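You operate a simulated robot arm through the tools that you are given. There is no shell and no other tool. Be economical: measure what you need, move in short steps, check, and stop when the job is done.

You run a simulated two-armed robot. Do the job below in one go: nothing can be reset, and whatever is moved stays where it is left.

JOB
Clamp the block in the vise and tap it down with the mallet.
Fine: put the mallet back. Set down upright: mallet.

It is judged by the outcome, as a careful person would: the job done as asked, and still so three seconds after it is handed in. It fails if anything else is knocked over, pushed out of place, dropped, spilled or broken.

ROBOT AND FRAMES
Two 7-joint arms with fingered hands on one trunk, on a base that drives. Base frame: it is fixed to the floor where the robot stands at the start and does not move with it; the origin is under the middle of the robot, x ahead of it, y to its left, z up. Readings come in m, degrees, newtons and seconds.
The left shoulder is at the start at [0.07, 0.132, 1.217], the right one opposite. With the tool pointing down near the work surface each hand reaches from about 0.1 to 0.62 m from the robot's upright axis, wherever it stands, measured 20 degrees to its own side. Payload 2.3 kg a hand.
The TCP of each hand is the grasp point between the finger pads, 0.025 m short of the fingertips. In the tool frame z runs along the fingers and y along their closing line. Largest opening 0.088 m; the body of the gripper starts 0.029 m behind the TCP. The gripper is a hand of 3 fingers: y runs from the thumb to the fingers, the wrist lies at [-0.013, -0.097, -0.162] in the tool frame, and closing takes about 1.5 s.
Orientation is told as [roll, pitch, yaw] about the base's x, y, z axes, in that order, counted from this pose: with the fingers straight down and the wrist toward the robot, the tool's x, y and z point along [0, 1, 0], [1, 0, 0] and [0, 0, -1] of the base frame.

CONTROLS
- The arms move only by the tool servo_tool. It takes "left_deltas", "right_deltas" or both (then of equal length, played together; a hand with none holds still); each is a list of rows, each a list of 6 numbers: the turn, a rotation vector about the base's x, y, z in degrees, then the shift along the base's x, y, z in m. In form: [[ax, ay, az, x, y, z], ...]. A call has 1 to 10 rows; each row is the pose to reach, as a shift and turn from the pose commanded when the call began. "left_claw" and "right_claw" are, for a hand that has rows, the gripper command, from -1 (shut) to 1 (fully open), values between in proportion, set as the call begins (left out, the last holds). A row lasts 0.2 s, in which the tool goes at most 0.05 m and 8.6 degrees; a call with a longer step from one row to the next is refused whole, and so is a gripper value outside its range. Where a pose cannot be reached the arm comes as near as it can. A force on the tool above 60 N (or 10 N above the force at the start of the call, whichever is more), or a blocked arm, ends the call early, and 0.2 s more pass. The fingers move at their own pace (about 0.108 m/s each) and stop on an object; they squeeze with about 24 N. The grip force told is the motor's: it shows also when the fingers shut on nothing. Time passes only in rows, and 0.2 s behind the last, so rows that repeat a pose let the fingers close. The reply holds the time, the measured pose of the TCP, the force on the tool along the base axes, the opening and the grip force, in the units named above and with some noise, with the torque about the TCP (base axes, N m) and any sound that the robot's microphone picked up.
- Cameras (640 x 400 px; columns grow to the right, rows downward): "scene" is now at [0.1253, 0.0143, 1.5164]; the picture's right is [0.21, -0.98, 0.00], its down [-0.75, -0.16, -0.64] and it looks along [0.63, 0.13, -0.76] (base axes); focal length 267 px, centre (320, 200). "left" rides on the left gripper at [-0.058, -0.085, -0.099] in its tool frame; the picture's right is [-0.67, -0.35, 0.66], its down [0.69, -0.63, 0.37] and it looks along [0.28, 0.69, 0.66] (tool axes); focal length 261 px, centre (320, 200). "right" rides on the right gripper at [0.058, -0.085, -0.099] in its tool frame; the picture's right is [-0.67, 0.35, -0.66], its down [-0.69, -0.63, 0.37] and it looks along [-0.28, 0.70, 0.66] (tool axes); focal length 261 px, centre (320, 200). There is no depth. A picture from a camera that has moved, and an enlarged one, comes with that camera's place and axes in the base frame and with its lens.
- snapshot(camera): a new picture of that camera. No time passes.
- move_column(by): slides the trunk up (or, below 0, down) by that many m; the arms and the scene camera ride with it, the base frame stays. It gives what a move gives, with no picture.
- steer(legs): drives the robot by 1 to 6 legs, each [ahead, left, turn to the left] in m, m and degrees, along the robot's own axes; the way and the turn of a leg run together, so that a leg with both is an arc; at most 1.5 m and 180 degrees a leg. The arms and the cameras ride along, it lands a little off, and it stops where it bumps. It gives what a move gives.
- finger_targets(index, middle, thumb_bend, thumb_turn, hand): sets how far each is bent, from 0 (flat) to 1 (curled in); at 0.3 the hand is open as for a grip, at 0.7 the pads meet at the TCP. One left out holds its place. A second passes; each finger stops where it meets its share of the squeeze, and holds until it gets a number again. A gripper value or a shape takes the hand back. It gives what a move gives, with no picture; readings hold the bend of each and the force on the fingers (four entries, about 0 where the hand has none), thumb and palm. thumb_turn goes from beside the hand (0) to across from the fingers (1), as for a grip.
- hand_shape(shape, hand): the hand has 3 fingers and takes this shape, open, in about a second: jaw (thumb against the fingers, like two jaws); tri (thumb and two fingers); tip (a fingertip pinch); poke (one finger out to press); point (the index stretched); flat (the hand flat); cup (the hand cupped); fist (a fist). The gripper value then closes the fingers along that shape, each until it touches; the sizes above hold for jaw. It gives what a move gives, with no picture.
- turn_head(pan, tilt): turns the head with the scene camera to pan (to the left, within 86 degrees either way) and tilt (down, from -29 to 69), counted from straight ahead of the robot. It gives what a move gives.
- close_up(camera, box): a new picture of the part [left, top, right, bottom] of that camera's present view, enlarged. No time passes.
- hand_in(): hands the job in; it is judged then, once.

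Work in short steps. Places have to be worked out from the pictures, the camera data and where the tool is seen: move nearer, look again, correct. Check each grasp and each placing, and mend what went wrong. You have 120 turns and 92 pictures in all, those below and enlarged ones among them. Open the grippers and draw the arms clear of the work before you hand the job in, unless the task says otherwise.

The tools are called after "Call:" by a JSON object that holds its "method" and its "body". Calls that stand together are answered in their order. servo_tool: Moves the arms, as the interface text tells. Its arguments: {"type":"object","properties":{"left_deltas":{"type":"array","items":{"type":"array","items":{"type":"number"}}},"left_claw":{"type":"number"},"right_deltas":{"type":"array","items":{"type":"array","items":{"type":"number"}}},"right_claw":{"type":"number"}},"required":[]} The other tools are called the same way: move_column (by) slides the trunk up or down; hand_shape (shape, hand) gives the hand a shape; finger_targets (index, middle, thumb_bend, thumb_turn, hand) moves the fingers one by one; steer (legs) drives the base; turn_head (pan, tilt) turns the head that bears the scene camera; snapshot (camera) takes a picture; close_up (camera, box) takes an enlarged picture of a part of a camera's view; hand_in () hands the job in.

At the start:

```text
clock: 0.0
left_tcp_pos: [0.3823, 0.2421, 1.2916]
left_ee_rot: [0.1, 0.0, -0.1]
left_force: [-0.2, -0.2, -0.6]
left_torque: [0.01, -0.02, -0.02]
left_grip_width: 0.0875
left_grasp_force: 0.1
left_shape: jaw
left_bend: [0.3, 0.3, 0.3, 0.98]
left_finger forces: [0.0, 0.1, 0.0, 0.0, 0.1, 0.0]
right_tcp_pos: [0.3596, -0.1177, 1.2727]
right_ee_rot: [0.0, 0.1, -0.1]
right_force: [0.1, 0.3, 0.3]
right_torque: [-0.01, -0.02, -0.02]
right_grip_width: 0.0874
right_grasp_force: 0.0
right_shape: jaw
right_bend: [0.3, 0.3, 0.3, 0.98]
right_finger forces: [0.1, 0.0, 0.0, 0.1, 0.1, 0.1]
trunk travel left (down, up): [-0.775, 0.065]
robot x, y, heading: [-0.0015, -0.001, -0.0]
head pan, tilt: [12.1, 49.9]
```

scene: 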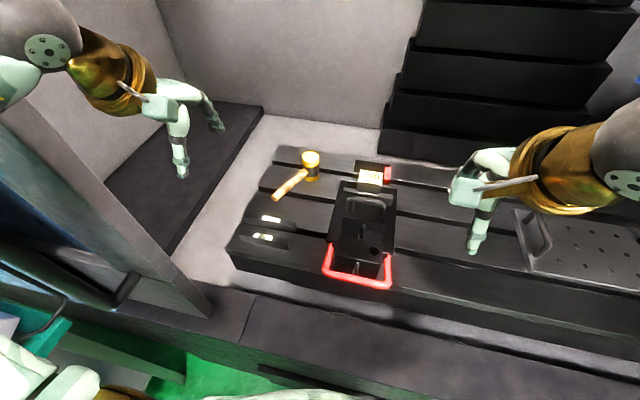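
right: 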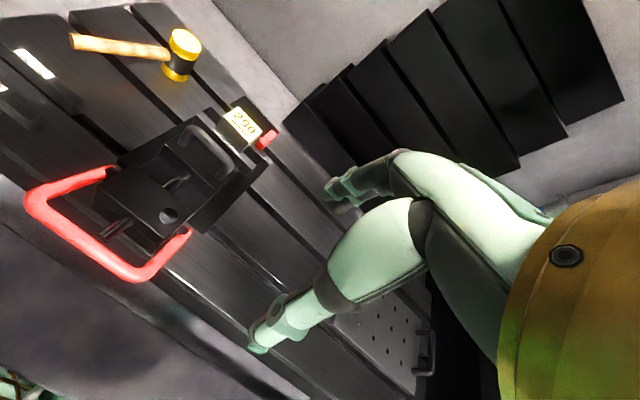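
left: 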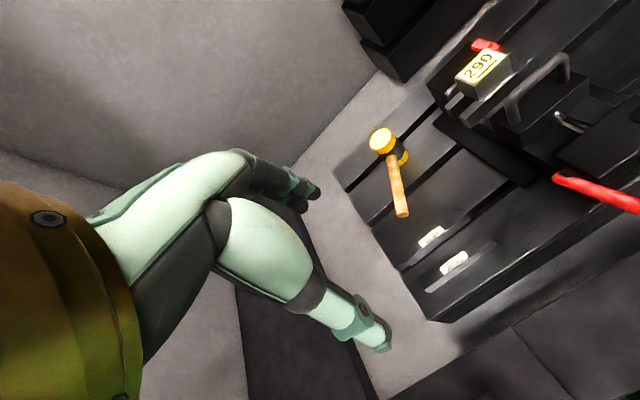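

I begin by looking closer at the vise, the block and the mallet.

Call:
{"method": "close_up", "body": {"camera": "scene", "box": [220, 130, 420, 300]}}

Call:
{"method": "close_up", "body": {"camera": "right", "box": [0, 0, 320, 300]}}

Call:
{"method": "close_up", "body": {"camera": "left", "box": [340, 0, 640, 320]}}

```text
2.35 times, centred on (320, 215) of scene
camera zoom: at [0.1253, 0.0143, 1.5164], right [0.21, -0.98, 0.0], down [-0.75, -0.16, -0.64], along [0.63, 0.13, -0.76], focal length 629 px, centre (320, 165)
```

zoom: 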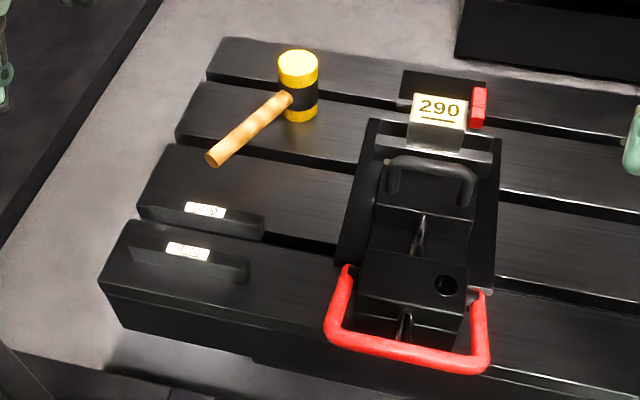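

```text
1.33 times, centred on (160, 150) of right
camera zoom: at [0.2745, -0.0581, 1.3725], right [0.35, -0.67, 0.65], down [-0.63, -0.69, -0.37], along [0.69, -0.28, -0.66], focal length 348 px, centre (533, 267)
```

zoom: 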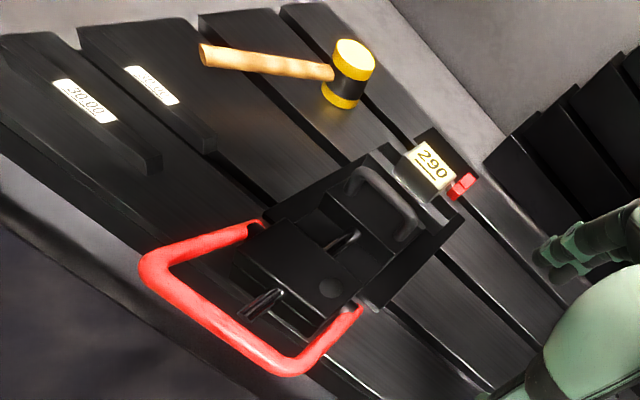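

```text
1.25 times, centred on (490, 160) of left
camera zoom: at [0.3, 0.185, 1.3905], right [-0.35, -0.67, -0.66], down [-0.63, 0.69, -0.37], along [0.69, 0.28, -0.66], focal length 326 px, centre (108, 250)
```

zoom: 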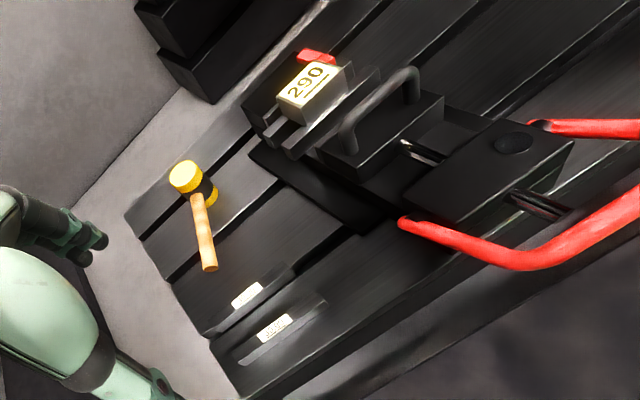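

The block (290) appears near (0.635,-0.01,1.02 top) and the mallet head top near (0.70,0.16,1.01). I move the left hand over toward the vise for a closer look, and the right hand out of the way.

Call:
{"method": "servo_tool", "body": {"left_deltas": [[0, 0, 0, 0, -0.045, -0.02], [0, 0, 0, 0, -0.09, -0.04], [0, 0, 0, 0, -0.13, -0.06], [0, 0, 0, 0, -0.17, -0.08], [0, 0, 0, 0, -0.2, -0.09]], "right_deltas": [[0, 0, 0, 0, -0.03, 0], [0, 0, 0, 0, -0.06, 0], [0, 0, 0, 0, -0.09, 0], [0, 0, 0, 0, -0.12, 0], [0, 0, 0, 0, -0.15, 0]]}}

Call:
{"method": "snapshot", "body": {"camera": "left"}}

```text
clock: 1.2
left_tcp_pos: [0.3845, 0.0375, 1.1993]
left_ee_rot: [0.1, 0.0, 0.1]
left_force: [-0.3, -0.2, 0.2]
left_torque: [0.03, 0.01, 0.02]
left_grip_width: 0.0878
left_grasp_force: 0.0
left_shape: jaw
left_bend: [0.3, 0.3, 0.3, 0.98]
left_finger forces: [0.0, 0.0, 0.1, 0.1, 0.1, 0.0]
right_tcp_pos: [0.3601, -0.2712, 1.2672]
right_ee_rot: [0.2, 0.1, 0.0]
right_force: [-0.4, -1.0, 0.0]
right_torque: [0.0, -0.02, 0.01]
right_grip_width: 0.0875
right_grasp_force: 0.0
right_shape: jaw
right_bend: [0.3, 0.3, 0.3, 0.98]
right_finger forces: [0.1, 0.1, 0.0, 0.1, 0.0, 0.0]
trunk travel left (down, up): [-0.775, 0.065]
robot x, y, heading: [-0.0039, -0.0003, -0.1]
head pan, tilt: [12.1, 49.9]
```

```text
85 pictures are left
camera left: at [0.3011, -0.0195, 1.2989], right [-0.35, -0.67, -0.66], down [-0.63, 0.69, -0.36], along [0.69, 0.29, -0.66], focal length 261 px, centre (320, 200)
```

left: 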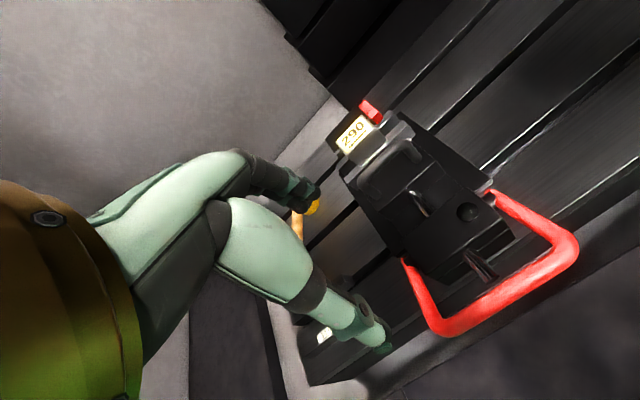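

I enlarge this view of the vise mechanism.

Call:
{"method": "close_up", "body": {"camera": "left", "box": [310, 80, 600, 345]}}

Call:
{"method": "snapshot", "body": {"camera": "scene"}}

```text
1.51 times, centred on (455, 212) of left
camera zoom: at [0.3011, -0.0195, 1.2989], right [-0.35, -0.67, -0.66], down [-0.63, 0.69, -0.36], along [0.69, 0.29, -0.66], focal length 393 px, centre (116, 181)
```

zoom: 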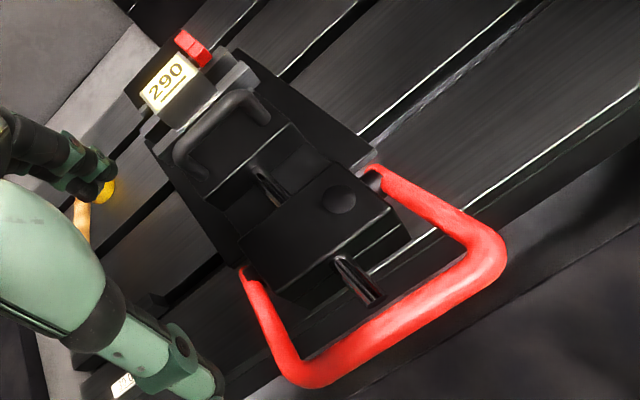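

```text
83 pictures are left
camera scene: at [0.1258, 0.01, 1.5164], right [0.21, -0.98, 0.0], down [-0.75, -0.16, -0.64], along [0.63, 0.14, -0.76], focal length 267 px, centre (320, 200)
```

scene: 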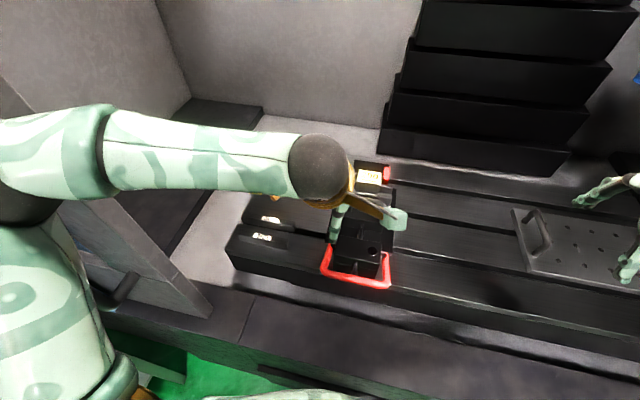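

The red bail seems to pivot at (0.44, ±0.05, 0.99) and rise toward the robot. I bring the left camera closer to inspect the block and jaws.

Call:
{"method": "servo_tool", "body": {"left_deltas": [[0, 0, 0, 0.035, -0.02, -0.02], [0, 0, 0, 0.07, -0.04, -0.04], [0, 0, 0, 0.11, -0.06, -0.06], [0, 0, 0, 0.145, -0.08, -0.08]]}}

Call:
{"method": "snapshot", "body": {"camera": "left"}}

```text
clock: 2.2
left_tcp_pos: [0.5305, -0.0384, 1.1179]
left_ee_rot: [0.1, 0.1, -0.3]
left_force: [1.1, 1.0, 0.3]
left_torque: [0.01, 0.0, 0.04]
left_grip_width: 0.0879
left_grasp_force: 0.1
left_shape: jaw
left_bend: [0.3, 0.3, 0.3, 0.98]
left_finger forces: [0.1, 0.0, 0.1, 0.0, 0.1, 0.0]
right_tcp_pos: [0.3619, -0.2694, 1.2678]
right_ee_rot: [0.0, 0.1, 0.1]
right_force: [0.7, 0.8, 0.1]
right_torque: [0.02, -0.01, -0.03]
right_grip_width: 0.0876
right_grasp_force: 0.0
right_shape: jaw
right_bend: [0.3, 0.3, 0.3, 0.98]
right_finger forces: [0.0, 0.2, 0.0, 0.0, 0.0, 0.1]
trunk travel left (down, up): [-0.775, 0.065]
robot x, y, heading: [0.0006, -0.001, -0.2]
head pan, tilt: [12.1, 49.9]
```

```text
82 pictures are left
camera left: at [0.4475, -0.0958, 1.2184], right [-0.35, -0.67, -0.66], down [-0.63, 0.69, -0.36], along [0.69, 0.28, -0.66], focal length 261 px, centre (320, 200)
```

left: 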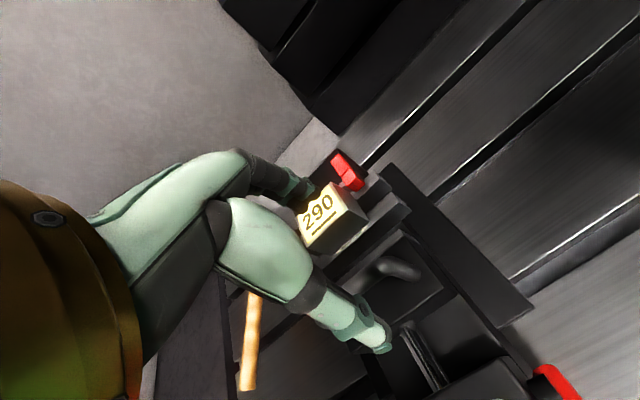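

Call:
{"method": "close_up", "body": {"camera": "left", "box": [270, 130, 450, 290]}}

```text
2.50 times, centred on (360, 210) of left
camera zoom: at [0.4475, -0.0958, 1.2184], right [-0.35, -0.67, -0.66], down [-0.63, 0.69, -0.36], along [0.69, 0.28, -0.66], focal length 652 px, centre (220, 175)
```

zoom: 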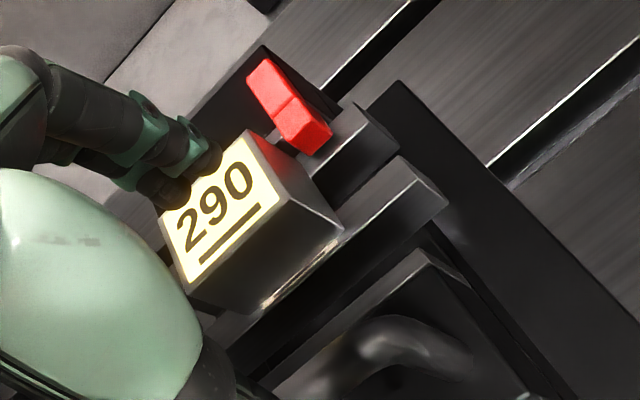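

The block stands between two jaw plates. I withdraw the left hand to the left and zoom on the block and the parallels from the head camera.

Call:
{"method": "servo_tool", "body": {"left_deltas": [[0, 0, 0, -0.03, 0.03, 0.02], [0, 0, 0, -0.06, 0.06, 0.04], [0, 0, 0, -0.09, 0.1, 0.06], [0, 0, 0, -0.12, 0.14, 0.08], [0, 0, 0, -0.14, 0.18, 0.1], [0, 0, 0, -0.15, 0.22, 0.12], [0, 0, 0, -0.15, 0.26, 0.14]]}}

Call:
{"method": "close_up", "body": {"camera": "scene", "box": [330, 150, 410, 210]}}

Call:
{"method": "close_up", "body": {"camera": "scene", "box": [320, 200, 410, 300]}}

Call:
{"method": "close_up", "body": {"camera": "scene", "box": [230, 140, 330, 260]}}

```text
refused: row 3 steps farther than a row can; nothing moved
```

```text
6.67 times, centred on (370, 180) of scene
camera zoom: at [0.1272, 0.0125, 1.5163], right [0.21, -0.98, 0.0], down [-0.75, -0.16, -0.64], along [0.63, 0.14, -0.77], focal length 1782 px, centre (-13, 333)
```

zoom: 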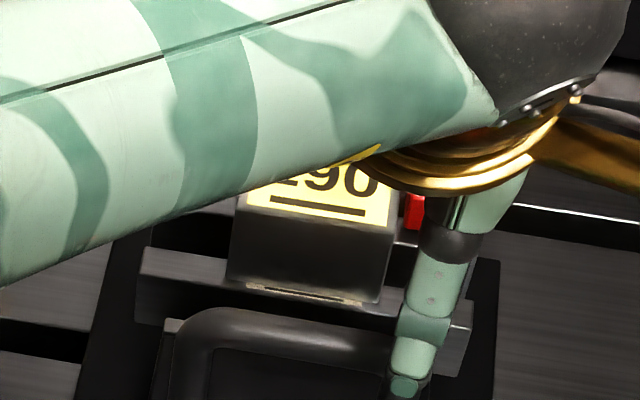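

```text
4.00 times, centred on (365, 250) of scene
camera zoom: at [0.1272, 0.0125, 1.5163], right [0.21, -0.98, 0.0], down [-0.75, -0.16, -0.64], along [0.63, 0.14, -0.77], focal length 1069 px, centre (140, 0)
```

zoom: 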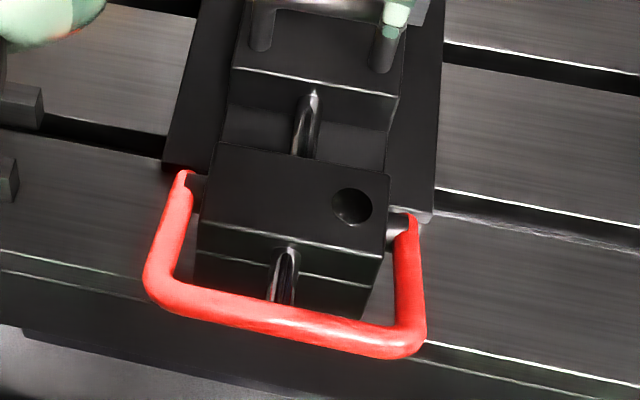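

```text
3.33 times, centred on (280, 200) of scene
camera zoom: at [0.1272, 0.0125, 1.5163], right [0.21, -0.98, 0.0], down [-0.75, -0.16, -0.64], along [0.63, 0.14, -0.77], focal length 891 px, centre (453, 200)
```

zoom: 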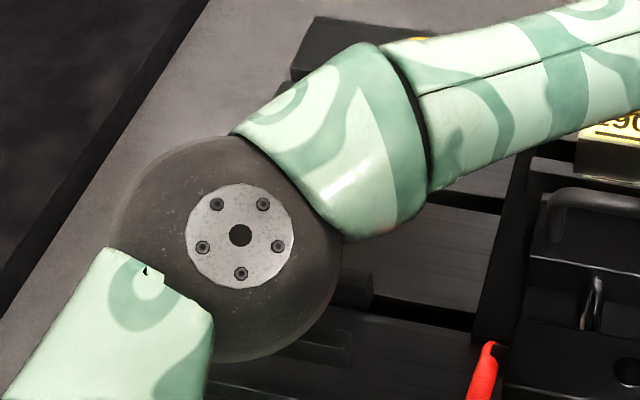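

The move was refused; I retry with smaller steps.

Call:
{"method": "servo_tool", "body": {"left_deltas": [[0, 0, 0, -0.03, 0.02, 0.02], [0, 0, 0, -0.06, 0.05, 0.04], [0, 0, 0, -0.09, 0.08, 0.06], [0, 0, 0, -0.12, 0.11, 0.08], [0, 0, 0, -0.14, 0.15, 0.1], [0, 0, 0, -0.15, 0.19, 0.11], [0, 0, 0, -0.15, 0.23, 0.13], [0, 0, 0, -0.15, 0.27, 0.14], [0, 0, 0, -0.15, 0.31, 0.14]]}}

Call:
{"method": "close_up", "body": {"camera": "scene", "box": [330, 150, 410, 210]}}

Call:
{"method": "close_up", "body": {"camera": "scene", "box": [230, 140, 330, 260]}}

```text
clock: 4.2
left_tcp_pos: [0.381, 0.2761, 1.2577]
left_ee_rot: [-0.1, 0.0, -0.1]
left_force: [-0.6, 1.2, 0.0]
left_torque: [0.01, -0.01, -0.02]
left_grip_width: 0.0877
left_grasp_force: 0.1
left_shape: jaw
left_bend: [0.3, 0.3, 0.3, 0.98]
left_finger forces: [0.0, 0.0, 0.1, 0.0, 0.0, 0.1]
right_tcp_pos: [0.3587, -0.2666, 1.269]
right_ee_rot: [-0.1, 0.0, 0.0]
right_force: [0.9, -0.3, -0.3]
right_torque: [-0.04, -0.03, -0.03]
right_grip_width: 0.0874
right_grasp_force: 0.0
right_shape: jaw
right_bend: [0.3, 0.3, 0.3, 0.98]
right_finger forces: [0.1, 0.1, 0.0, 0.1, 0.0, 0.0]
trunk travel left (down, up): [-0.775, 0.065]
robot x, y, heading: [-0.0012, 0.0009, 0.1]
head pan, tilt: [12.1, 49.9]
```

```text
6.67 times, centred on (370, 180) of scene
camera zoom: at [0.1251, 0.0163, 1.5164], right [0.21, -0.98, 0.0], down [-0.75, -0.16, -0.64], along [0.63, 0.13, -0.76], focal length 1782 px, centre (-13, 333)
```

zoom: 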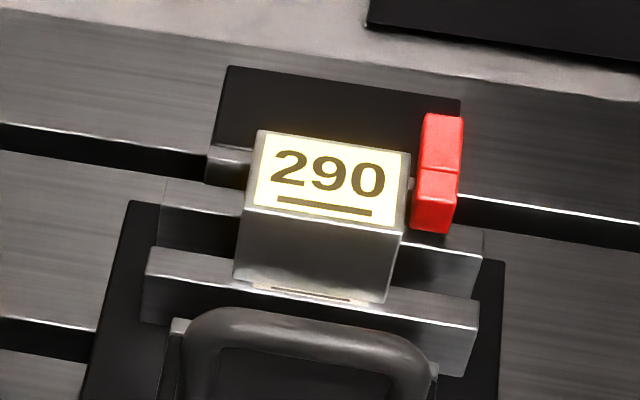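

```text
3.33 times, centred on (280, 200) of scene
camera zoom: at [0.1251, 0.0163, 1.5164], right [0.21, -0.98, 0.0], down [-0.75, -0.16, -0.64], along [0.63, 0.13, -0.76], focal length 891 px, centre (453, 200)
```

zoom: 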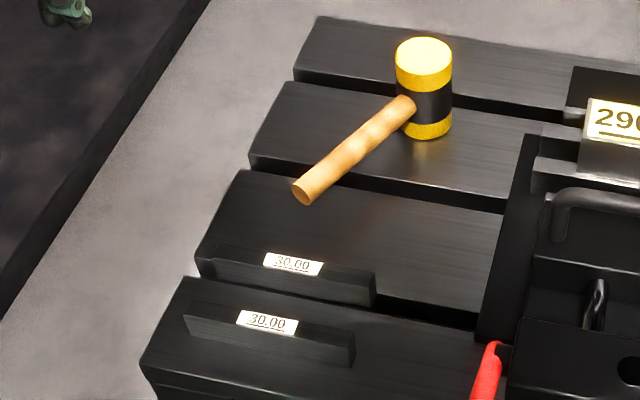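

I want a low side view of the jaws, so I bring the right hand to the right side of the vise, yawed 60° left.

Call:
{"method": "servo_tool", "body": {"right_deltas": [[0, 0, 8, 0.03, 0.0, -0.02], [0, 0, 16, 0.06, 0.0, -0.045], [0, 0, 24, 0.09, 0.01, -0.07], [0, 0, 32, 0.12, 0.02, -0.095], [0, 0, 40, 0.15, 0.04, -0.12], [0, 0, 48, 0.18, 0.06, -0.145], [0, 0, 54, 0.21, 0.08, -0.17], [0, 0, 60, 0.235, 0.1, -0.195]]}}

Call:
{"method": "snapshot", "body": {"camera": "right"}}

```text
clock: 6.0
left_tcp_pos: [0.3793, 0.2737, 1.2579]
left_ee_rot: [0.1, 0.0, 0.0]
left_force: [0.2, 0.4, 0.2]
left_torque: [0.03, 0.0, -0.03]
left_grip_width: 0.0878
left_grasp_force: 0.0
left_shape: jaw
left_bend: [0.3, 0.3, 0.3, 0.98]
left_finger forces: [0.0, 0.0, 0.0, 0.1, 0.1, 0.0]
right_tcp_pos: [0.5463, -0.1484, 1.0779]
right_ee_rot: [0.0, -0.1, 59.2]
right_force: [0.8, 0.1, 0.8]
right_torque: [-0.03, 0.02, -0.01]
right_grip_width: 0.0879
right_grasp_force: 0.0
right_shape: jaw
right_bend: [0.3, 0.3, 0.3, 0.98]
right_finger forces: [0.0, 0.0, 0.0, 0.0, 0.1, 0.1]
right hand out of reach, approached as far as the arm can: row 7, 8
trunk travel left (down, up): [-0.775, 0.065]
robot x, y, heading: [-0.0019, 0.0001, 0.2]
head pan, tilt: [12.1, 49.9]
```

```text
75 pictures are left
camera right: at [0.4528, -0.1906, 1.1774], right [0.75, -0.04, 0.66], down [0.27, -0.89, -0.37], along [0.6, 0.45, -0.66], focal length 261 px, centre (320, 200)
```

right: 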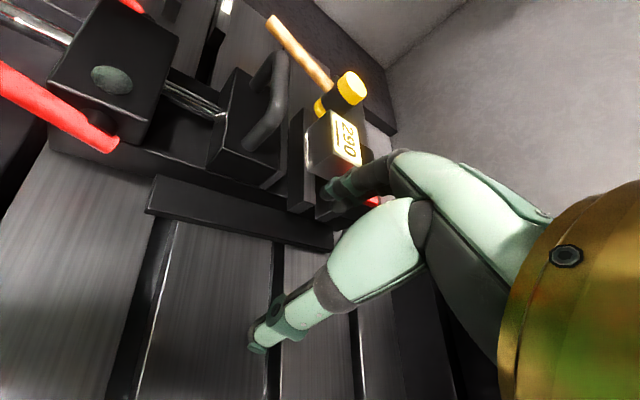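

Call:
{"method": "close_up", "body": {"camera": "right", "box": [200, 50, 400, 230]}}

Call:
{"method": "close_up", "body": {"camera": "right", "box": [0, 0, 230, 190]}}

```text
2.22 times, centred on (300, 140) of right
camera zoom: at [0.4528, -0.1906, 1.1774], right [0.75, -0.04, 0.66], down [0.27, -0.89, -0.37], along [0.6, 0.45, -0.66], focal length 579 px, centre (364, 333)
```

zoom: 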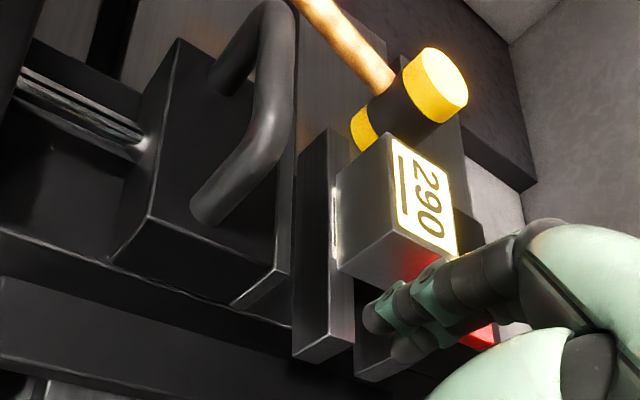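

```text
2.11 times, centred on (115, 95) of right
camera zoom: at [0.4528, -0.1906, 1.1774], right [0.75, -0.04, 0.66], down [0.27, -0.89, -0.37], along [0.6, 0.45, -0.66], focal length 549 px, centre (752, 421)
```

zoom: 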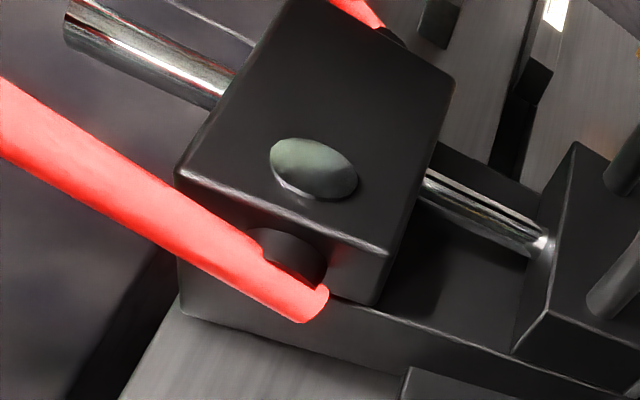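

The bail pivots near (0.434, 0.985) in x,z with its crossbar at about x 0.348, z 1.037, y from -0.07 to 0.05. I draw the right hand back up, unwind the yaw, and go above the crossbar.

Call:
{"method": "servo_tool", "body": {"right_deltas": [[0, 0, -6, -0.01, -0.01, 0.03], [0, 0, -14, -0.03, -0.02, 0.06], [0, 0, -22, -0.06, -0.02, 0.08], [0, 0, -30, -0.09, -0.02, 0.1], [0, 0, -38, -0.12, -0.01, 0.11], [0, 0, -46, -0.15, 0.0, 0.12], [0, 0, -54, -0.175, 0.02, 0.12], [0, 0, -59.2, -0.19, 0.04, 0.12]]}}

```text
clock: 7.8
left_tcp_pos: [0.3791, 0.276, 1.2575]
left_ee_rot: [-0.2, -0.1, 0.0]
left_force: [-0.8, 0.6, -0.2]
left_torque: [-0.01, -0.01, -0.01]
left_grip_width: 0.0875
left_grasp_force: 0.1
left_shape: jaw
left_bend: [0.3, 0.3, 0.3, 0.98]
left_finger forces: [0.1, 0.0, 0.0, 0.1, 0.1, 0.1]
right_tcp_pos: [0.3518, -0.1064, 1.2012]
right_ee_rot: [-0.2, -0.1, 0.8]
right_force: [0.3, 0.8, 0.8]
right_torque: [-0.05, 0.0, -0.01]
right_grip_width: 0.0879
right_grasp_force: 0.1
right_shape: jaw
right_bend: [0.3, 0.3, 0.3, 0.98]
right_finger forces: [0.1, 0.0, 0.1, 0.0, 0.0, 0.1]
right hand out of reach, approached as far as the arm can: row 6
trunk travel left (down, up): [-0.775, 0.065]
robot x, y, heading: [-0.0007, 0.0013, 0.1]
head pan, tilt: [12.1, 49.9]
```

Now I move over the crossbar's middle with the fingers half closed.

Call:
{"method": "servo_tool", "body": {"right_deltas": [[0, 0, 0, 0, 0.03, -0.02], [0, 0, 0, -0.002, 0.06, -0.05], [0, 0, 0, -0.003, 0.09, -0.08], [0, 0, 0, -0.003, 0.09, -0.08]], "right_claw": 0.2}}

Call:
{"method": "close_up", "body": {"camera": "scene", "box": [260, 160, 460, 310]}}

Call:
{"method": "snapshot", "body": {"camera": "right"}}

Call:
{"method": "snapshot", "body": {"camera": "left"}}

```text
clock: 8.8
left_tcp_pos: [0.3804, 0.2723, 1.259]
left_ee_rot: [0.0, 0.0, 0.0]
left_force: [0.3, 0.0, 0.2]
left_torque: [-0.01, 0.01, 0.0]
left_grip_width: 0.0877
left_grasp_force: 0.0
left_shape: jaw
left_bend: [0.3, 0.3, 0.3, 0.98]
left_finger forces: [0.0, 0.1, 0.0, 0.1, 0.1, 0.1]
right_tcp_pos: [0.3494, -0.0209, 1.1198]
right_ee_rot: [0.1, 0.1, 0.8]
right_force: [0.5, -0.4, 0.0]
right_torque: [0.01, -0.02, 0.02]
right_grip_width: 0.053
right_grasp_force: 0.1
right_shape: jaw
right_bend: [0.29, 0.4, 0.64, 1.0]
right_finger forces: [0.0, 0.0, 0.0, 0.1, 0.0, 0.1]
trunk travel left (down, up): [-0.775, 0.065]
robot x, y, heading: [0.0015, 0.0016, 0.1]
head pan, tilt: [12.1, 49.9]
```

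```text
2.67 times, centred on (360, 235) of scene
camera zoom: at [0.1253, 0.0129, 1.5164], right [0.21, -0.98, 0.0], down [-0.75, -0.16, -0.64], along [0.63, 0.14, -0.76], focal length 713 px, centre (213, 107)
```

zoom: 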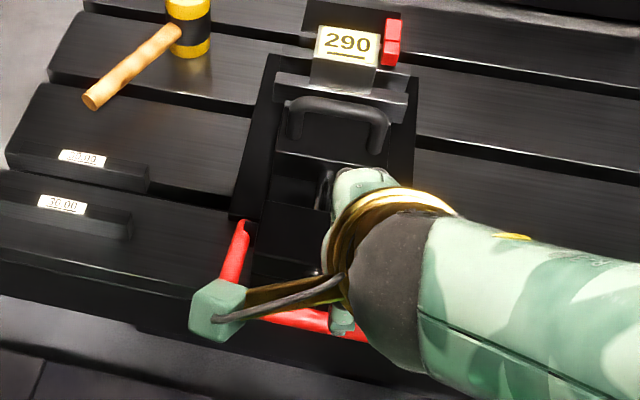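

```text
71 pictures are left
camera right: at [0.2636, 0.0361, 1.2197], right [0.36, -0.67, 0.65], down [-0.62, -0.69, -0.37], along [0.7, -0.27, -0.66], focal length 261 px, centre (320, 200)
```

right: 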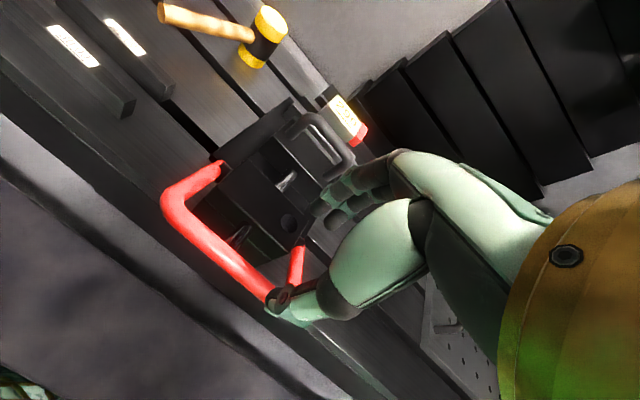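

```text
70 pictures are left
camera left: at [0.2963, 0.215, 1.3587], right [-0.35, -0.67, -0.66], down [-0.63, 0.69, -0.37], along [0.69, 0.29, -0.66], focal length 261 px, centre (320, 200)
```

left: 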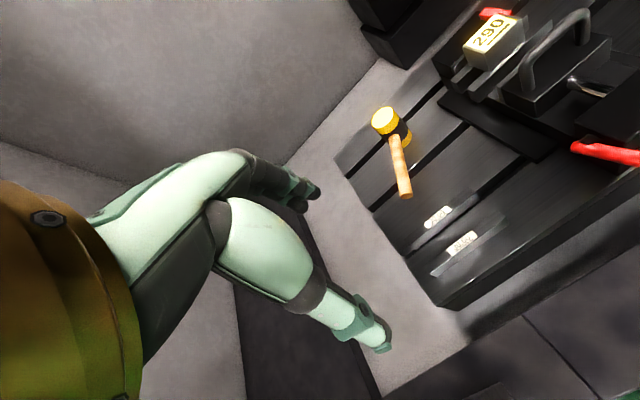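

The crossbar position is confirmed. I lower partway and check the fingers relative to the bar.

Call:
{"method": "servo_tool", "body": {"right_deltas": [[0, 0, 0, 0, 0, -0.015], [0, 0, 0, 0, 0, -0.03], [0, 0, 0, 0, 0, -0.045]]}}

Call:
{"method": "snapshot", "body": {"camera": "right"}}

```text
clock: 9.6
left_tcp_pos: [0.38, 0.2722, 1.258]
left_ee_rot: [0.0, -0.1, 0.1]
left_force: [-0.1, -0.1, -0.2]
left_torque: [-0.02, 0.04, -0.01]
left_grip_width: 0.0876
left_grasp_force: 0.1
left_shape: jaw
left_bend: [0.3, 0.3, 0.3, 0.98]
left_finger forces: [0.0, 0.0, 0.1, 0.0, 0.0, 0.0]
right_tcp_pos: [0.3486, -0.0201, 1.0764]
right_ee_rot: [0.5, 0.0, 0.8]
right_force: [0.8, -0.1, -0.4]
right_torque: [-0.02, -0.03, 0.01]
right_grip_width: 0.0529
right_grasp_force: 0.1
right_shape: jaw
right_bend: [0.29, 0.4, 0.64, 1.0]
right_finger forces: [0.0, 0.0, 0.0, 0.0, 0.0, 0.0]
trunk travel left (down, up): [-0.775, 0.065]
robot x, y, heading: [-0.0022, -0.0005, 0.2]
head pan, tilt: [12.1, 49.9]
```

```text
69 pictures are left
camera right: at [0.2636, 0.0371, 1.1781], right [0.36, -0.67, 0.65], down [-0.62, -0.69, -0.37], along [0.7, -0.27, -0.66], focal length 261 px, centre (320, 200)
```

right: 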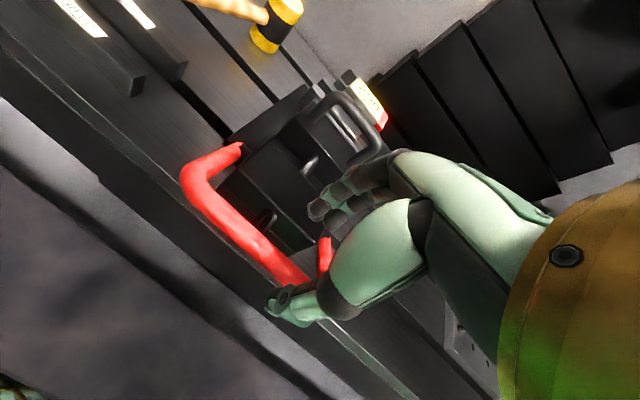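

The bar lies between thumb and fingers. I go down onto it and close.

Call:
{"method": "servo_tool", "body": {"right_deltas": [[0, 0, 0, 0.001, 0, -0.012], [0, 0, 0, 0.002, 0, -0.024], [0, 0, 0, 0.003, 0, -0.036]]}}

Call:
{"method": "snapshot", "body": {"camera": "right"}}

```text
clock: 10.4
left_tcp_pos: [0.3802, 0.2724, 1.2578]
left_ee_rot: [0.1, 0.1, 0.0]
left_force: [-1.2, 1.0, 0.6]
left_torque: [-0.03, 0.02, 0.02]
left_grip_width: 0.0879
left_grasp_force: 0.0
left_shape: jaw
left_bend: [0.3, 0.3, 0.3, 0.98]
left_finger forces: [0.0, 0.0, 0.0, 0.1, 0.0, 0.0]
right_tcp_pos: [0.3527, -0.0197, 1.0373]
right_ee_rot: [0.0, 0.0, 0.9]
right_force: [-0.1, 1.1, 0.5]
right_torque: [0.02, 0.02, -0.04]
right_grip_width: 0.0531
right_grasp_force: 0.1
right_shape: jaw
right_bend: [0.29, 0.4, 0.64, 1.0]
right_finger forces: [0.0, 0.0, 0.0, 0.0, 0.1, 0.0]
trunk travel left (down, up): [-0.775, 0.065]
robot x, y, heading: [0.0007, 0.0025, -0.0]
head pan, tilt: [12.1, 49.9]
```

```text
68 pictures are left
camera right: at [0.2664, 0.0381, 1.1382], right [0.36, -0.66, 0.66], down [-0.62, -0.69, -0.37], along [0.7, -0.28, -0.66], focal length 261 px, centre (320, 200)
```

right: 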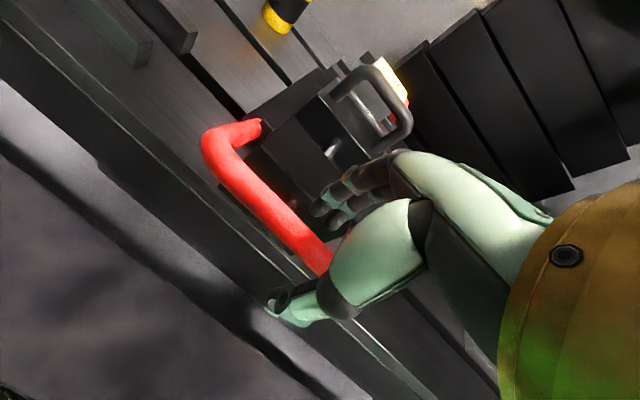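

The bar runs into the grip. I close on it.

Call:
{"method": "servo_tool", "body": {"right_deltas": [[0, 0, 0, 0, 0, 0], [0, 0, 0, 0, 0, 0], [0, 0, 0, 0, 0, 0], [0, 0, 0, 0, 0, 0], [0, 0, 0, 0, 0, 0], [0, 0, 0, 0, 0, 0]], "right_claw": -1}}

Call:
{"method": "snapshot", "body": {"camera": "right"}}

```text
clock: 11.8
left_tcp_pos: [0.3801, 0.2735, 1.2581]
left_ee_rot: [0.0, -0.1, 0.0]
left_force: [0.4, -0.3, -0.3]
left_torque: [0.04, -0.03, -0.01]
left_grip_width: 0.0876
left_grasp_force: 0.0
left_shape: jaw
left_bend: [0.3, 0.3, 0.3, 0.98]
left_finger forces: [0.0, 0.0, 0.1, 0.0, 0.0, 0.0]
right_tcp_pos: [0.3504, -0.0197, 1.0379]
right_ee_rot: [0.1, 0.1, 0.9]
right_force: [-7.9, -0.8, -24.5]
right_torque: [-0.01, -0.04, -0.02]
right_grip_width: 0.0051
right_grasp_force: 24.2
right_shape: jaw
right_bend: [0.7, 0.7, 0.76, 1.0]
right_finger forces: [14.5, 5.5, 0.0, 0.1, 25.2, 0.0]
trunk travel left (down, up): [-0.775, 0.065]
robot x, y, heading: [-0.0017, 0.0, 0.0]
head pan, tilt: [12.1, 49.9]
```

```text
67 pictures are left
camera right: at [0.2657, 0.0382, 1.138], right [0.36, -0.66, 0.65], down [-0.62, -0.7, -0.36], along [0.7, -0.27, -0.66], focal length 261 px, centre (320, 200)
```

right: 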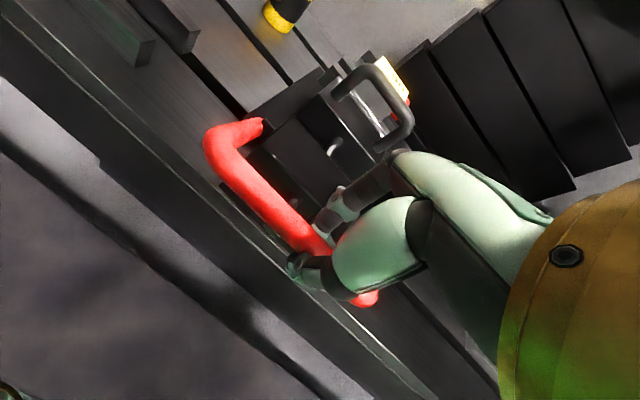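

Width is 5 mm with a downward pull: the fingers have closed below the bar, so it sits higher. I reopen, rise 15 mm and regrip.

Call:
{"method": "servo_tool", "body": {"right_deltas": [[0, 0, 0, 0, 0, 0], [0, 0, 0, 0, 0, 0], [0, 0, 0, 0, 0, 0], [0, 0, 0, 0, 0, 0.015]], "right_claw": 0.2}}

Call:
{"method": "servo_tool", "body": {"right_deltas": [[0, 0, 0, 0, 0, 0], [0, 0, 0, 0, 0, 0], [0, 0, 0, 0, 0, 0], [0, 0, 0, 0, 0, 0], [0, 0, 0, 0, 0, 0]], "right_claw": -1}}

```text
clock: 12.8
left_tcp_pos: [0.3802, 0.2726, 1.2597]
left_ee_rot: [0.0, -0.1, -0.1]
left_force: [0.1, 0.0, -0.1]
left_torque: [0.0, 0.03, -0.02]
left_grip_width: 0.0878
left_grasp_force: 0.0
left_shape: jaw
left_bend: [0.3, 0.3, 0.3, 0.98]
left_finger forces: [0.1, 0.1, 0.0, 0.1, 0.0, 0.0]
right_tcp_pos: [0.351, -0.0201, 1.0537]
right_ee_rot: [0.0, 0.0, 0.8]
right_force: [-0.2, -0.4, -0.1]
right_torque: [-0.02, -0.01, 0.0]
right_grip_width: 0.0524
right_grasp_force: 0.0
right_shape: jaw
right_bend: [0.29, 0.41, 0.65, 1.0]
right_finger forces: [0.1, 0.1, 0.0, 0.0, 0.0, 0.0]
trunk travel left (down, up): [-0.775, 0.065]
robot x, y, heading: [0.0001, -0.0011, 0.2]
head pan, tilt: [12.1, 49.9]
```

```text
clock: 14.0
left_tcp_pos: [0.3795, 0.2739, 1.2584]
left_ee_rot: [0.0, -0.1, 0.1]
left_force: [-0.5, 0.0, 1.4]
left_torque: [0.0, -0.01, 0.0]
left_grip_width: 0.0876
left_grasp_force: 0.0
left_shape: jaw
left_bend: [0.3, 0.3, 0.3, 0.98]
left_finger forces: [0.0, 0.1, 0.1, 0.0, 0.0, 0.0]
right_tcp_pos: [0.3515, -0.0204, 1.0537]
right_ee_rot: [0.0, 0.0, 0.7]
right_force: [-0.3, 0.6, 2.7]
right_torque: [0.01, -0.02, 0.0]
right_grip_width: 0.0085
right_grasp_force: 23.8
right_shape: jaw
right_bend: [0.7, 0.7, 0.75, 1.0]
right_finger forces: [14.4, 6.2, 0.0, 0.1, 20.7, 0.1]
trunk travel left (down, up): [-0.775, 0.065]
robot x, y, heading: [0.0047, 0.0004, 0.4]
head pan, tilt: [12.1, 49.9]
```

Check the grip picture.

Call:
{"method": "close_up", "body": {"camera": "right", "box": [180, 100, 440, 330]}}

Call:
{"method": "close_up", "body": {"camera": "scene", "box": [280, 200, 440, 320]}}

```text
1.74 times, centred on (310, 215) of right
camera zoom: at [0.2666, 0.0381, 1.1541], right [0.36, -0.66, 0.66], down [-0.62, -0.69, -0.37], along [0.7, -0.27, -0.66], focal length 453 px, centre (337, 174)
```

zoom: 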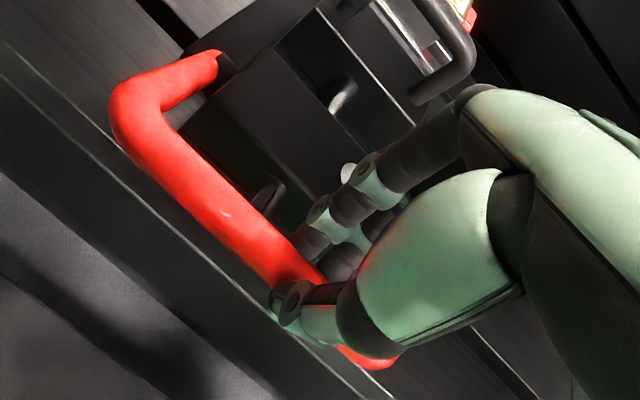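

```text
3.33 times, centred on (360, 260) of scene
camera zoom: at [0.1249, 0.0145, 1.5164], right [0.21, -0.98, 0.0], down [-0.75, -0.16, -0.64], along [0.63, 0.13, -0.76], focal length 891 px, centre (187, 0)
```

zoom: 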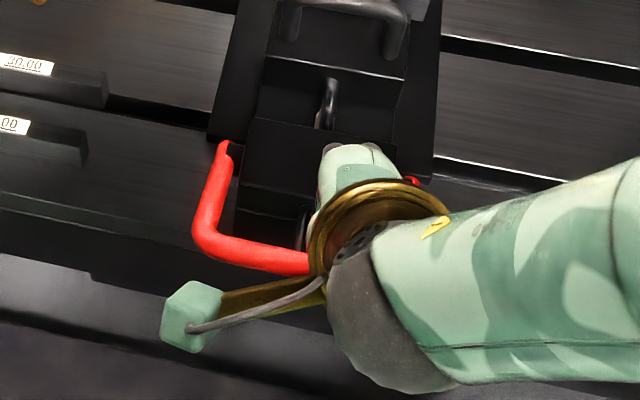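

Gripped. I test pushing the bail gently down along its arc.

Call:
{"method": "servo_tool", "body": {"right_deltas": [[0, 0, 0, -0.003, 0, -0.005], [0, 0, 0, -0.006, 0, -0.01]]}}

```text
clock: 14.6
left_tcp_pos: [0.38, 0.2721, 1.259]
left_ee_rot: [0.0, 0.0, 0.0]
left_force: [0.4, -1.1, -0.5]
left_torque: [0.03, -0.02, 0.01]
left_grip_width: 0.0877
left_grasp_force: 0.1
left_shape: jaw
left_bend: [0.3, 0.3, 0.3, 0.98]
left_finger forces: [0.0, 0.0, 0.0, 0.0, 0.0, 0.0]
right_tcp_pos: [0.3483, -0.0186, 1.0429]
right_ee_rot: [0.0, 0.0, 0.8]
right_force: [2.5, -1.3, 3.4]
right_torque: [-0.02, -0.11, -0.01]
right_grip_width: 0.0083
right_grasp_force: 24.3
right_shape: jaw
right_bend: [0.7, 0.7, 0.75, 1.0]
right_finger forces: [16.7, 7.5, 0.0, 0.0, 19.4, 0.0]
trunk travel left (down, up): [-0.775, 0.065]
robot x, y, heading: [-0.0015, -0.0025, 0.1]
head pan, tilt: [12.1, 49.9]
```

It went down with only 3 N. I check whether the bail moved with it.

Call:
{"method": "close_up", "body": {"camera": "scene", "box": [280, 200, 440, 320]}}

```text
3.33 times, centred on (360, 260) of scene
camera zoom: at [0.1253, 0.0137, 1.5164], right [0.21, -0.98, 0.0], down [-0.75, -0.16, -0.64], along [0.63, 0.13, -0.76], focal length 891 px, centre (187, 0)
```

zoom: 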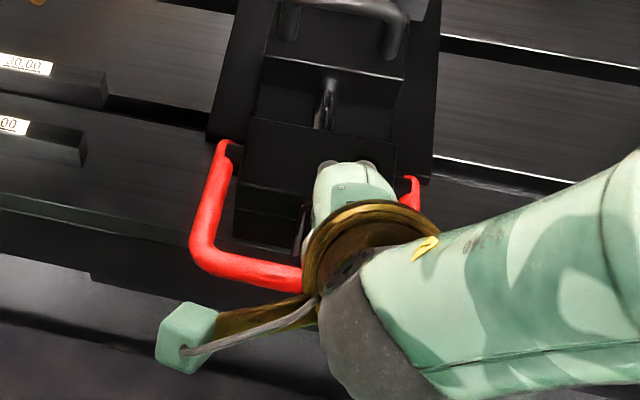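

The bail moves freely downward. I continue along the arc in small steps watching force.

Call:
{"method": "servo_tool", "body": {"right_deltas": [[0, 0, 0, -0.006, 0, -0.011], [0, 0, 0, -0.011, 0, -0.022], [0, 0, 0, -0.014, 0, -0.033]]}}

Call:
{"method": "close_up", "body": {"camera": "scene", "box": [280, 150, 440, 310]}}

```text
clock: 15.4
left_tcp_pos: [0.3784, 0.2744, 1.259]
left_ee_rot: [0.1, 0.0, 0.0]
left_force: [0.8, 0.9, 0.2]
left_torque: [0.01, 0.02, 0.0]
left_grip_width: 0.0876
left_grasp_force: 0.1
left_shape: jaw
left_bend: [0.3, 0.3, 0.3, 0.98]
left_finger forces: [0.0, 0.0, 0.0, 0.0, 0.1, 0.1]
right_tcp_pos: [0.3325, -0.0176, 1.0132]
right_ee_rot: [0.0, 0.1, 0.9]
right_force: [1.0, -0.6, 3.2]
right_torque: [0.01, 0.02, 0.0]
right_grip_width: 0.0061
right_grasp_force: 24.7
right_shape: jaw
right_bend: [0.7, 0.7, 0.81, 1.0]
right_finger forces: [0.0, 0.0, 0.1, 0.1, 0.0, 0.0]
trunk travel left (down, up): [-0.775, 0.065]
robot x, y, heading: [-0.0022, -0.0029, -0.0]
head pan, tilt: [12.1, 49.9]
```

```text
2.50 times, centred on (360, 230) of scene
camera zoom: at [0.1249, 0.0146, 1.5164], right [0.21, -0.98, 0.0], down [-0.75, -0.16, -0.64], along [0.63, 0.13, -0.76], focal length 668 px, centre (220, 125)
```

zoom: 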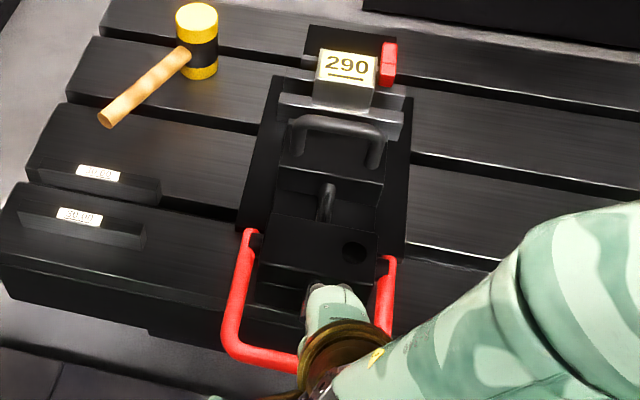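

The bail is now about level and the fingers have come off it. I compare the jaw–block gap with the earlier close-up.

Call:
{"method": "close_up", "body": {"camera": "scene", "box": [330, 150, 410, 210]}}

Call:
{"method": "snapshot", "body": {"camera": "right"}}

```text
6.67 times, centred on (370, 180) of scene
camera zoom: at [0.1249, 0.0146, 1.5164], right [0.21, -0.98, 0.0], down [-0.75, -0.16, -0.64], along [0.63, 0.13, -0.76], focal length 1782 px, centre (-13, 333)
```

zoom: 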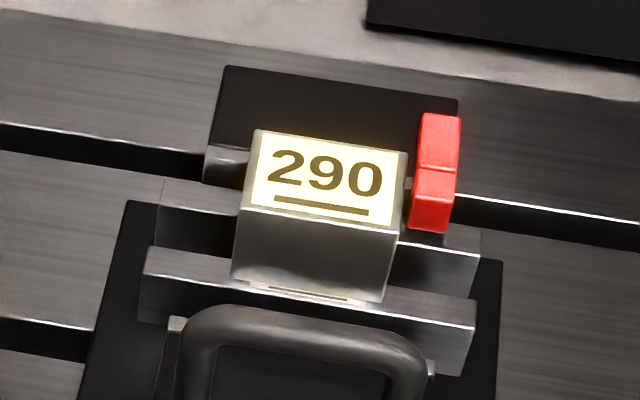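

```text
61 pictures are left
camera right: at [0.2471, 0.0399, 1.1127], right [0.36, -0.67, 0.65], down [-0.62, -0.69, -0.37], along [0.7, -0.27, -0.66], focal length 261 px, centre (320, 200)
```

right: 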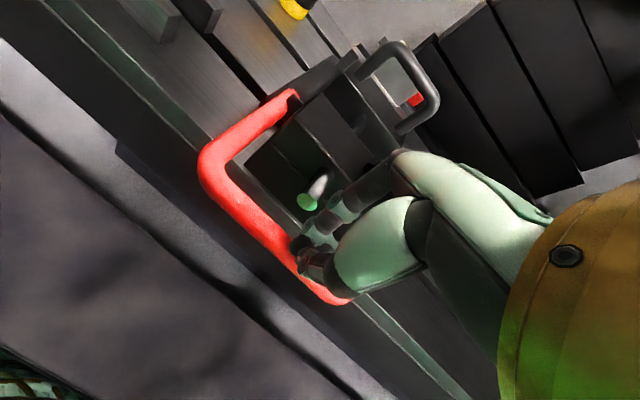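

I zoom further on the strip at the block's front bottom edge.

Call:
{"method": "close_up", "body": {"camera": "scene", "box": [352, 175, 392, 200]}}

```text
16.00 times, centred on (372, 188) of scene
camera zoom: at [0.1249, 0.0146, 1.5164], right [0.21, -0.98, 0.0], down [-0.75, -0.16, -0.64], along [0.63, 0.13, -0.76], focal length 4276 px, centre (-512, 400)
```

zoom: 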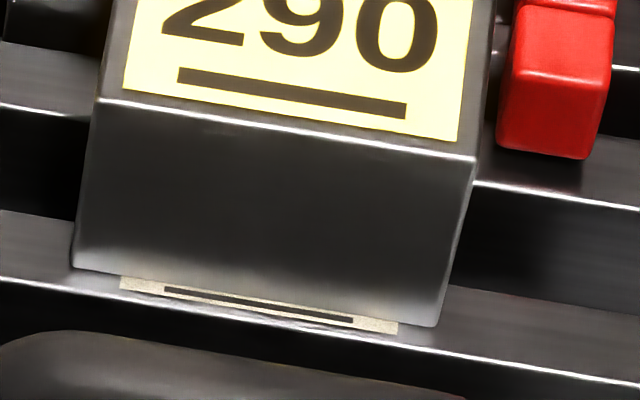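

The block's front edge overlaps the front jaw plate's top, so the block may be lying on top of the jaws rather than between them. I open the right hand, lift clear, and go for a low side view to settle this.

Call:
{"method": "servo_tool", "body": {"right_deltas": [[0, 0, 0, 0, 0, 0], [0, 0, 0, 0, 0, 0], [0, 0, 0, 0, 0, 0], [0, 0, 0, 0, -0.01, 0.04], [0, 0, 0, 0, -0.03, 0.08], [0, 0, 0, 0, -0.06, 0.11], [0, 0, 0, 0, -0.1, 0.13], [0, 0, 0, 0, -0.14, 0.14], [0, 0, 0, 0, -0.18, 0.14]], "right_claw": 0.2}}

Call:
{"method": "servo_tool", "body": {"right_deltas": [[0, 0, 8, 0.02, 0, 0], [0, 0, 16, 0.04, 0, -0.01], [0, 0, 24, 0.06, 0.0, -0.02], [0, 0, 32, 0.08, 0.0, -0.03], [0, 0, 40, 0.1, 0, -0.04], [0, 0, 48, 0.12, 0, -0.05], [0, 0, 56, 0.14, 0, -0.06], [0, 0, 60, 0.16, 0, -0.07]]}}

Call:
{"method": "servo_tool", "body": {"right_deltas": [[4.6, -5.9, 0, 0.01, 0.0, -0.01], [9.2, -11.8, 0, 0.02, 0.0, -0.02], [13.8, -17.7, 0, 0.03, 0.0, -0.03], [18.3, -23.7, 0, 0.04, 0.0, -0.03]]}}

Call:
{"method": "snapshot", "body": {"camera": "right"}}

```text
clock: 17.4
left_tcp_pos: [0.3799, 0.2705, 1.2589]
left_ee_rot: [0.1, 0.0, 0.0]
left_force: [-0.1, 0.0, 0.8]
left_torque: [0.02, -0.01, 0.01]
left_grip_width: 0.0878
left_grasp_force: 0.0
left_shape: jaw
left_bend: [0.3, 0.3, 0.3, 0.98]
left_finger forces: [0.0, 0.0, 0.1, 0.1, 0.0, 0.0]
right_tcp_pos: [0.3334, -0.1986, 1.1496]
right_ee_rot: [0.0, 0.1, 0.8]
right_force: [0.3, 0.2, -0.4]
right_torque: [0.06, 0.0, -0.01]
right_grip_width: 0.0528
right_grasp_force: 0.1
right_shape: jaw
right_bend: [0.29, 0.41, 0.65, 1.0]
right_finger forces: [0.0, 0.1, 0.0, 0.0, 0.0, 0.0]
trunk travel left (down, up): [-0.775, 0.065]
robot x, y, heading: [-0.0005, -0.0037, -0.2]
head pan, tilt: [12.1, 49.9]
```

```text
clock: 19.2
left_tcp_pos: [0.3813, 0.2729, 1.2577]
left_ee_rot: [0.0, 0.1, 0.0]
left_force: [0.2, 0.5, -0.6]
left_torque: [0.01, -0.02, -0.01]
left_grip_width: 0.0875
left_grasp_force: 0.0
left_shape: jaw
left_bend: [0.3, 0.3, 0.3, 0.98]
left_finger forces: [0.1, 0.0, 0.0, 0.0, 0.0, 0.1]
right_tcp_pos: [0.492, -0.2003, 1.0794]
right_ee_rot: [0.2, 0.0, 60.9]
right_force: [0.3, -0.9, 0.2]
right_torque: [0.0, 0.02, 0.03]
right_grip_width: 0.0523
right_grasp_force: 0.1
right_shape: jaw
right_bend: [0.29, 0.41, 0.65, 1.0]
right_finger forces: [0.0, 0.1, 0.1, 0.0, 0.0, 0.0]
trunk travel left (down, up): [-0.775, 0.065]
robot x, y, heading: [0.0007, -0.0037, -0.3]
head pan, tilt: [12.1, 49.9]
```

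```text
clock: 20.2
left_tcp_pos: [0.3802, 0.2734, 1.2588]
left_ee_rot: [-0.1, 0.1, 0.1]
left_force: [-0.1, 0.0, -0.7]
left_torque: [0.04, 0.0, -0.03]
left_grip_width: 0.0877
left_grasp_force: 0.1
left_shape: jaw
left_bend: [0.3, 0.3, 0.3, 0.98]
left_finger forces: [0.0, 0.0, 0.1, 0.0, 0.0, 0.1]
right_tcp_pos: [0.533, -0.2, 1.0506]
right_ee_rot: [-12.8, -27.4, 63.9]
right_force: [0.5, 0.8, 0.6]
right_torque: [0.03, 0.01, 0.01]
right_grip_width: 0.0527
right_grasp_force: 0.1
right_shape: jaw
right_bend: [0.29, 0.41, 0.65, 1.0]
right_finger forces: [0.0, 0.1, 0.0, 0.0, 0.0, 0.0]
trunk travel left (down, up): [-0.775, 0.065]
robot x, y, heading: [0.0015, 0.0001, -0.4]
head pan, tilt: [12.1, 49.9]
```

```text
59 pictures are left
camera right: at [0.4115, -0.2668, 1.0877], right [0.43, -0.27, 0.86], down [0.47, -0.75, -0.47], along [0.77, 0.61, -0.2], focal length 261 px, centre (320, 200)
```

right: 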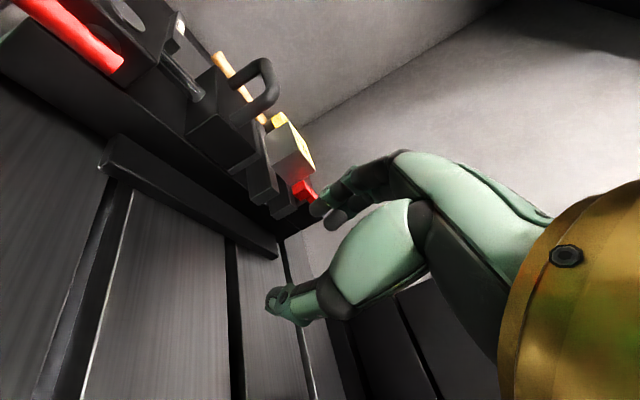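

Call:
{"method": "close_up", "body": {"camera": "right", "box": [180, 50, 340, 230]}}

```text
2.22 times, centred on (260, 140) of right
camera zoom: at [0.4115, -0.2668, 1.0877], right [0.43, -0.27, 0.86], down [0.47, -0.75, -0.47], along [0.77, 0.61, -0.2], focal length 579 px, centre (453, 333)
```

zoom: 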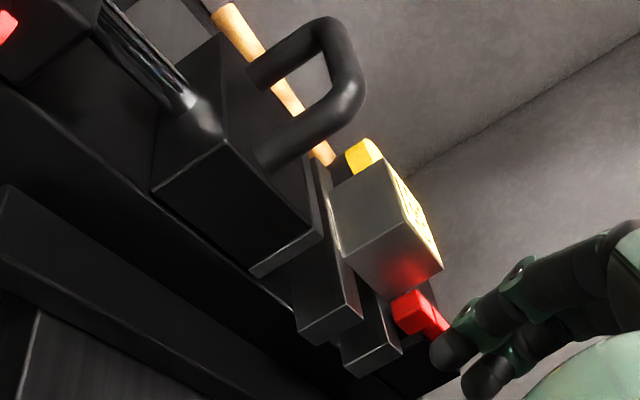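

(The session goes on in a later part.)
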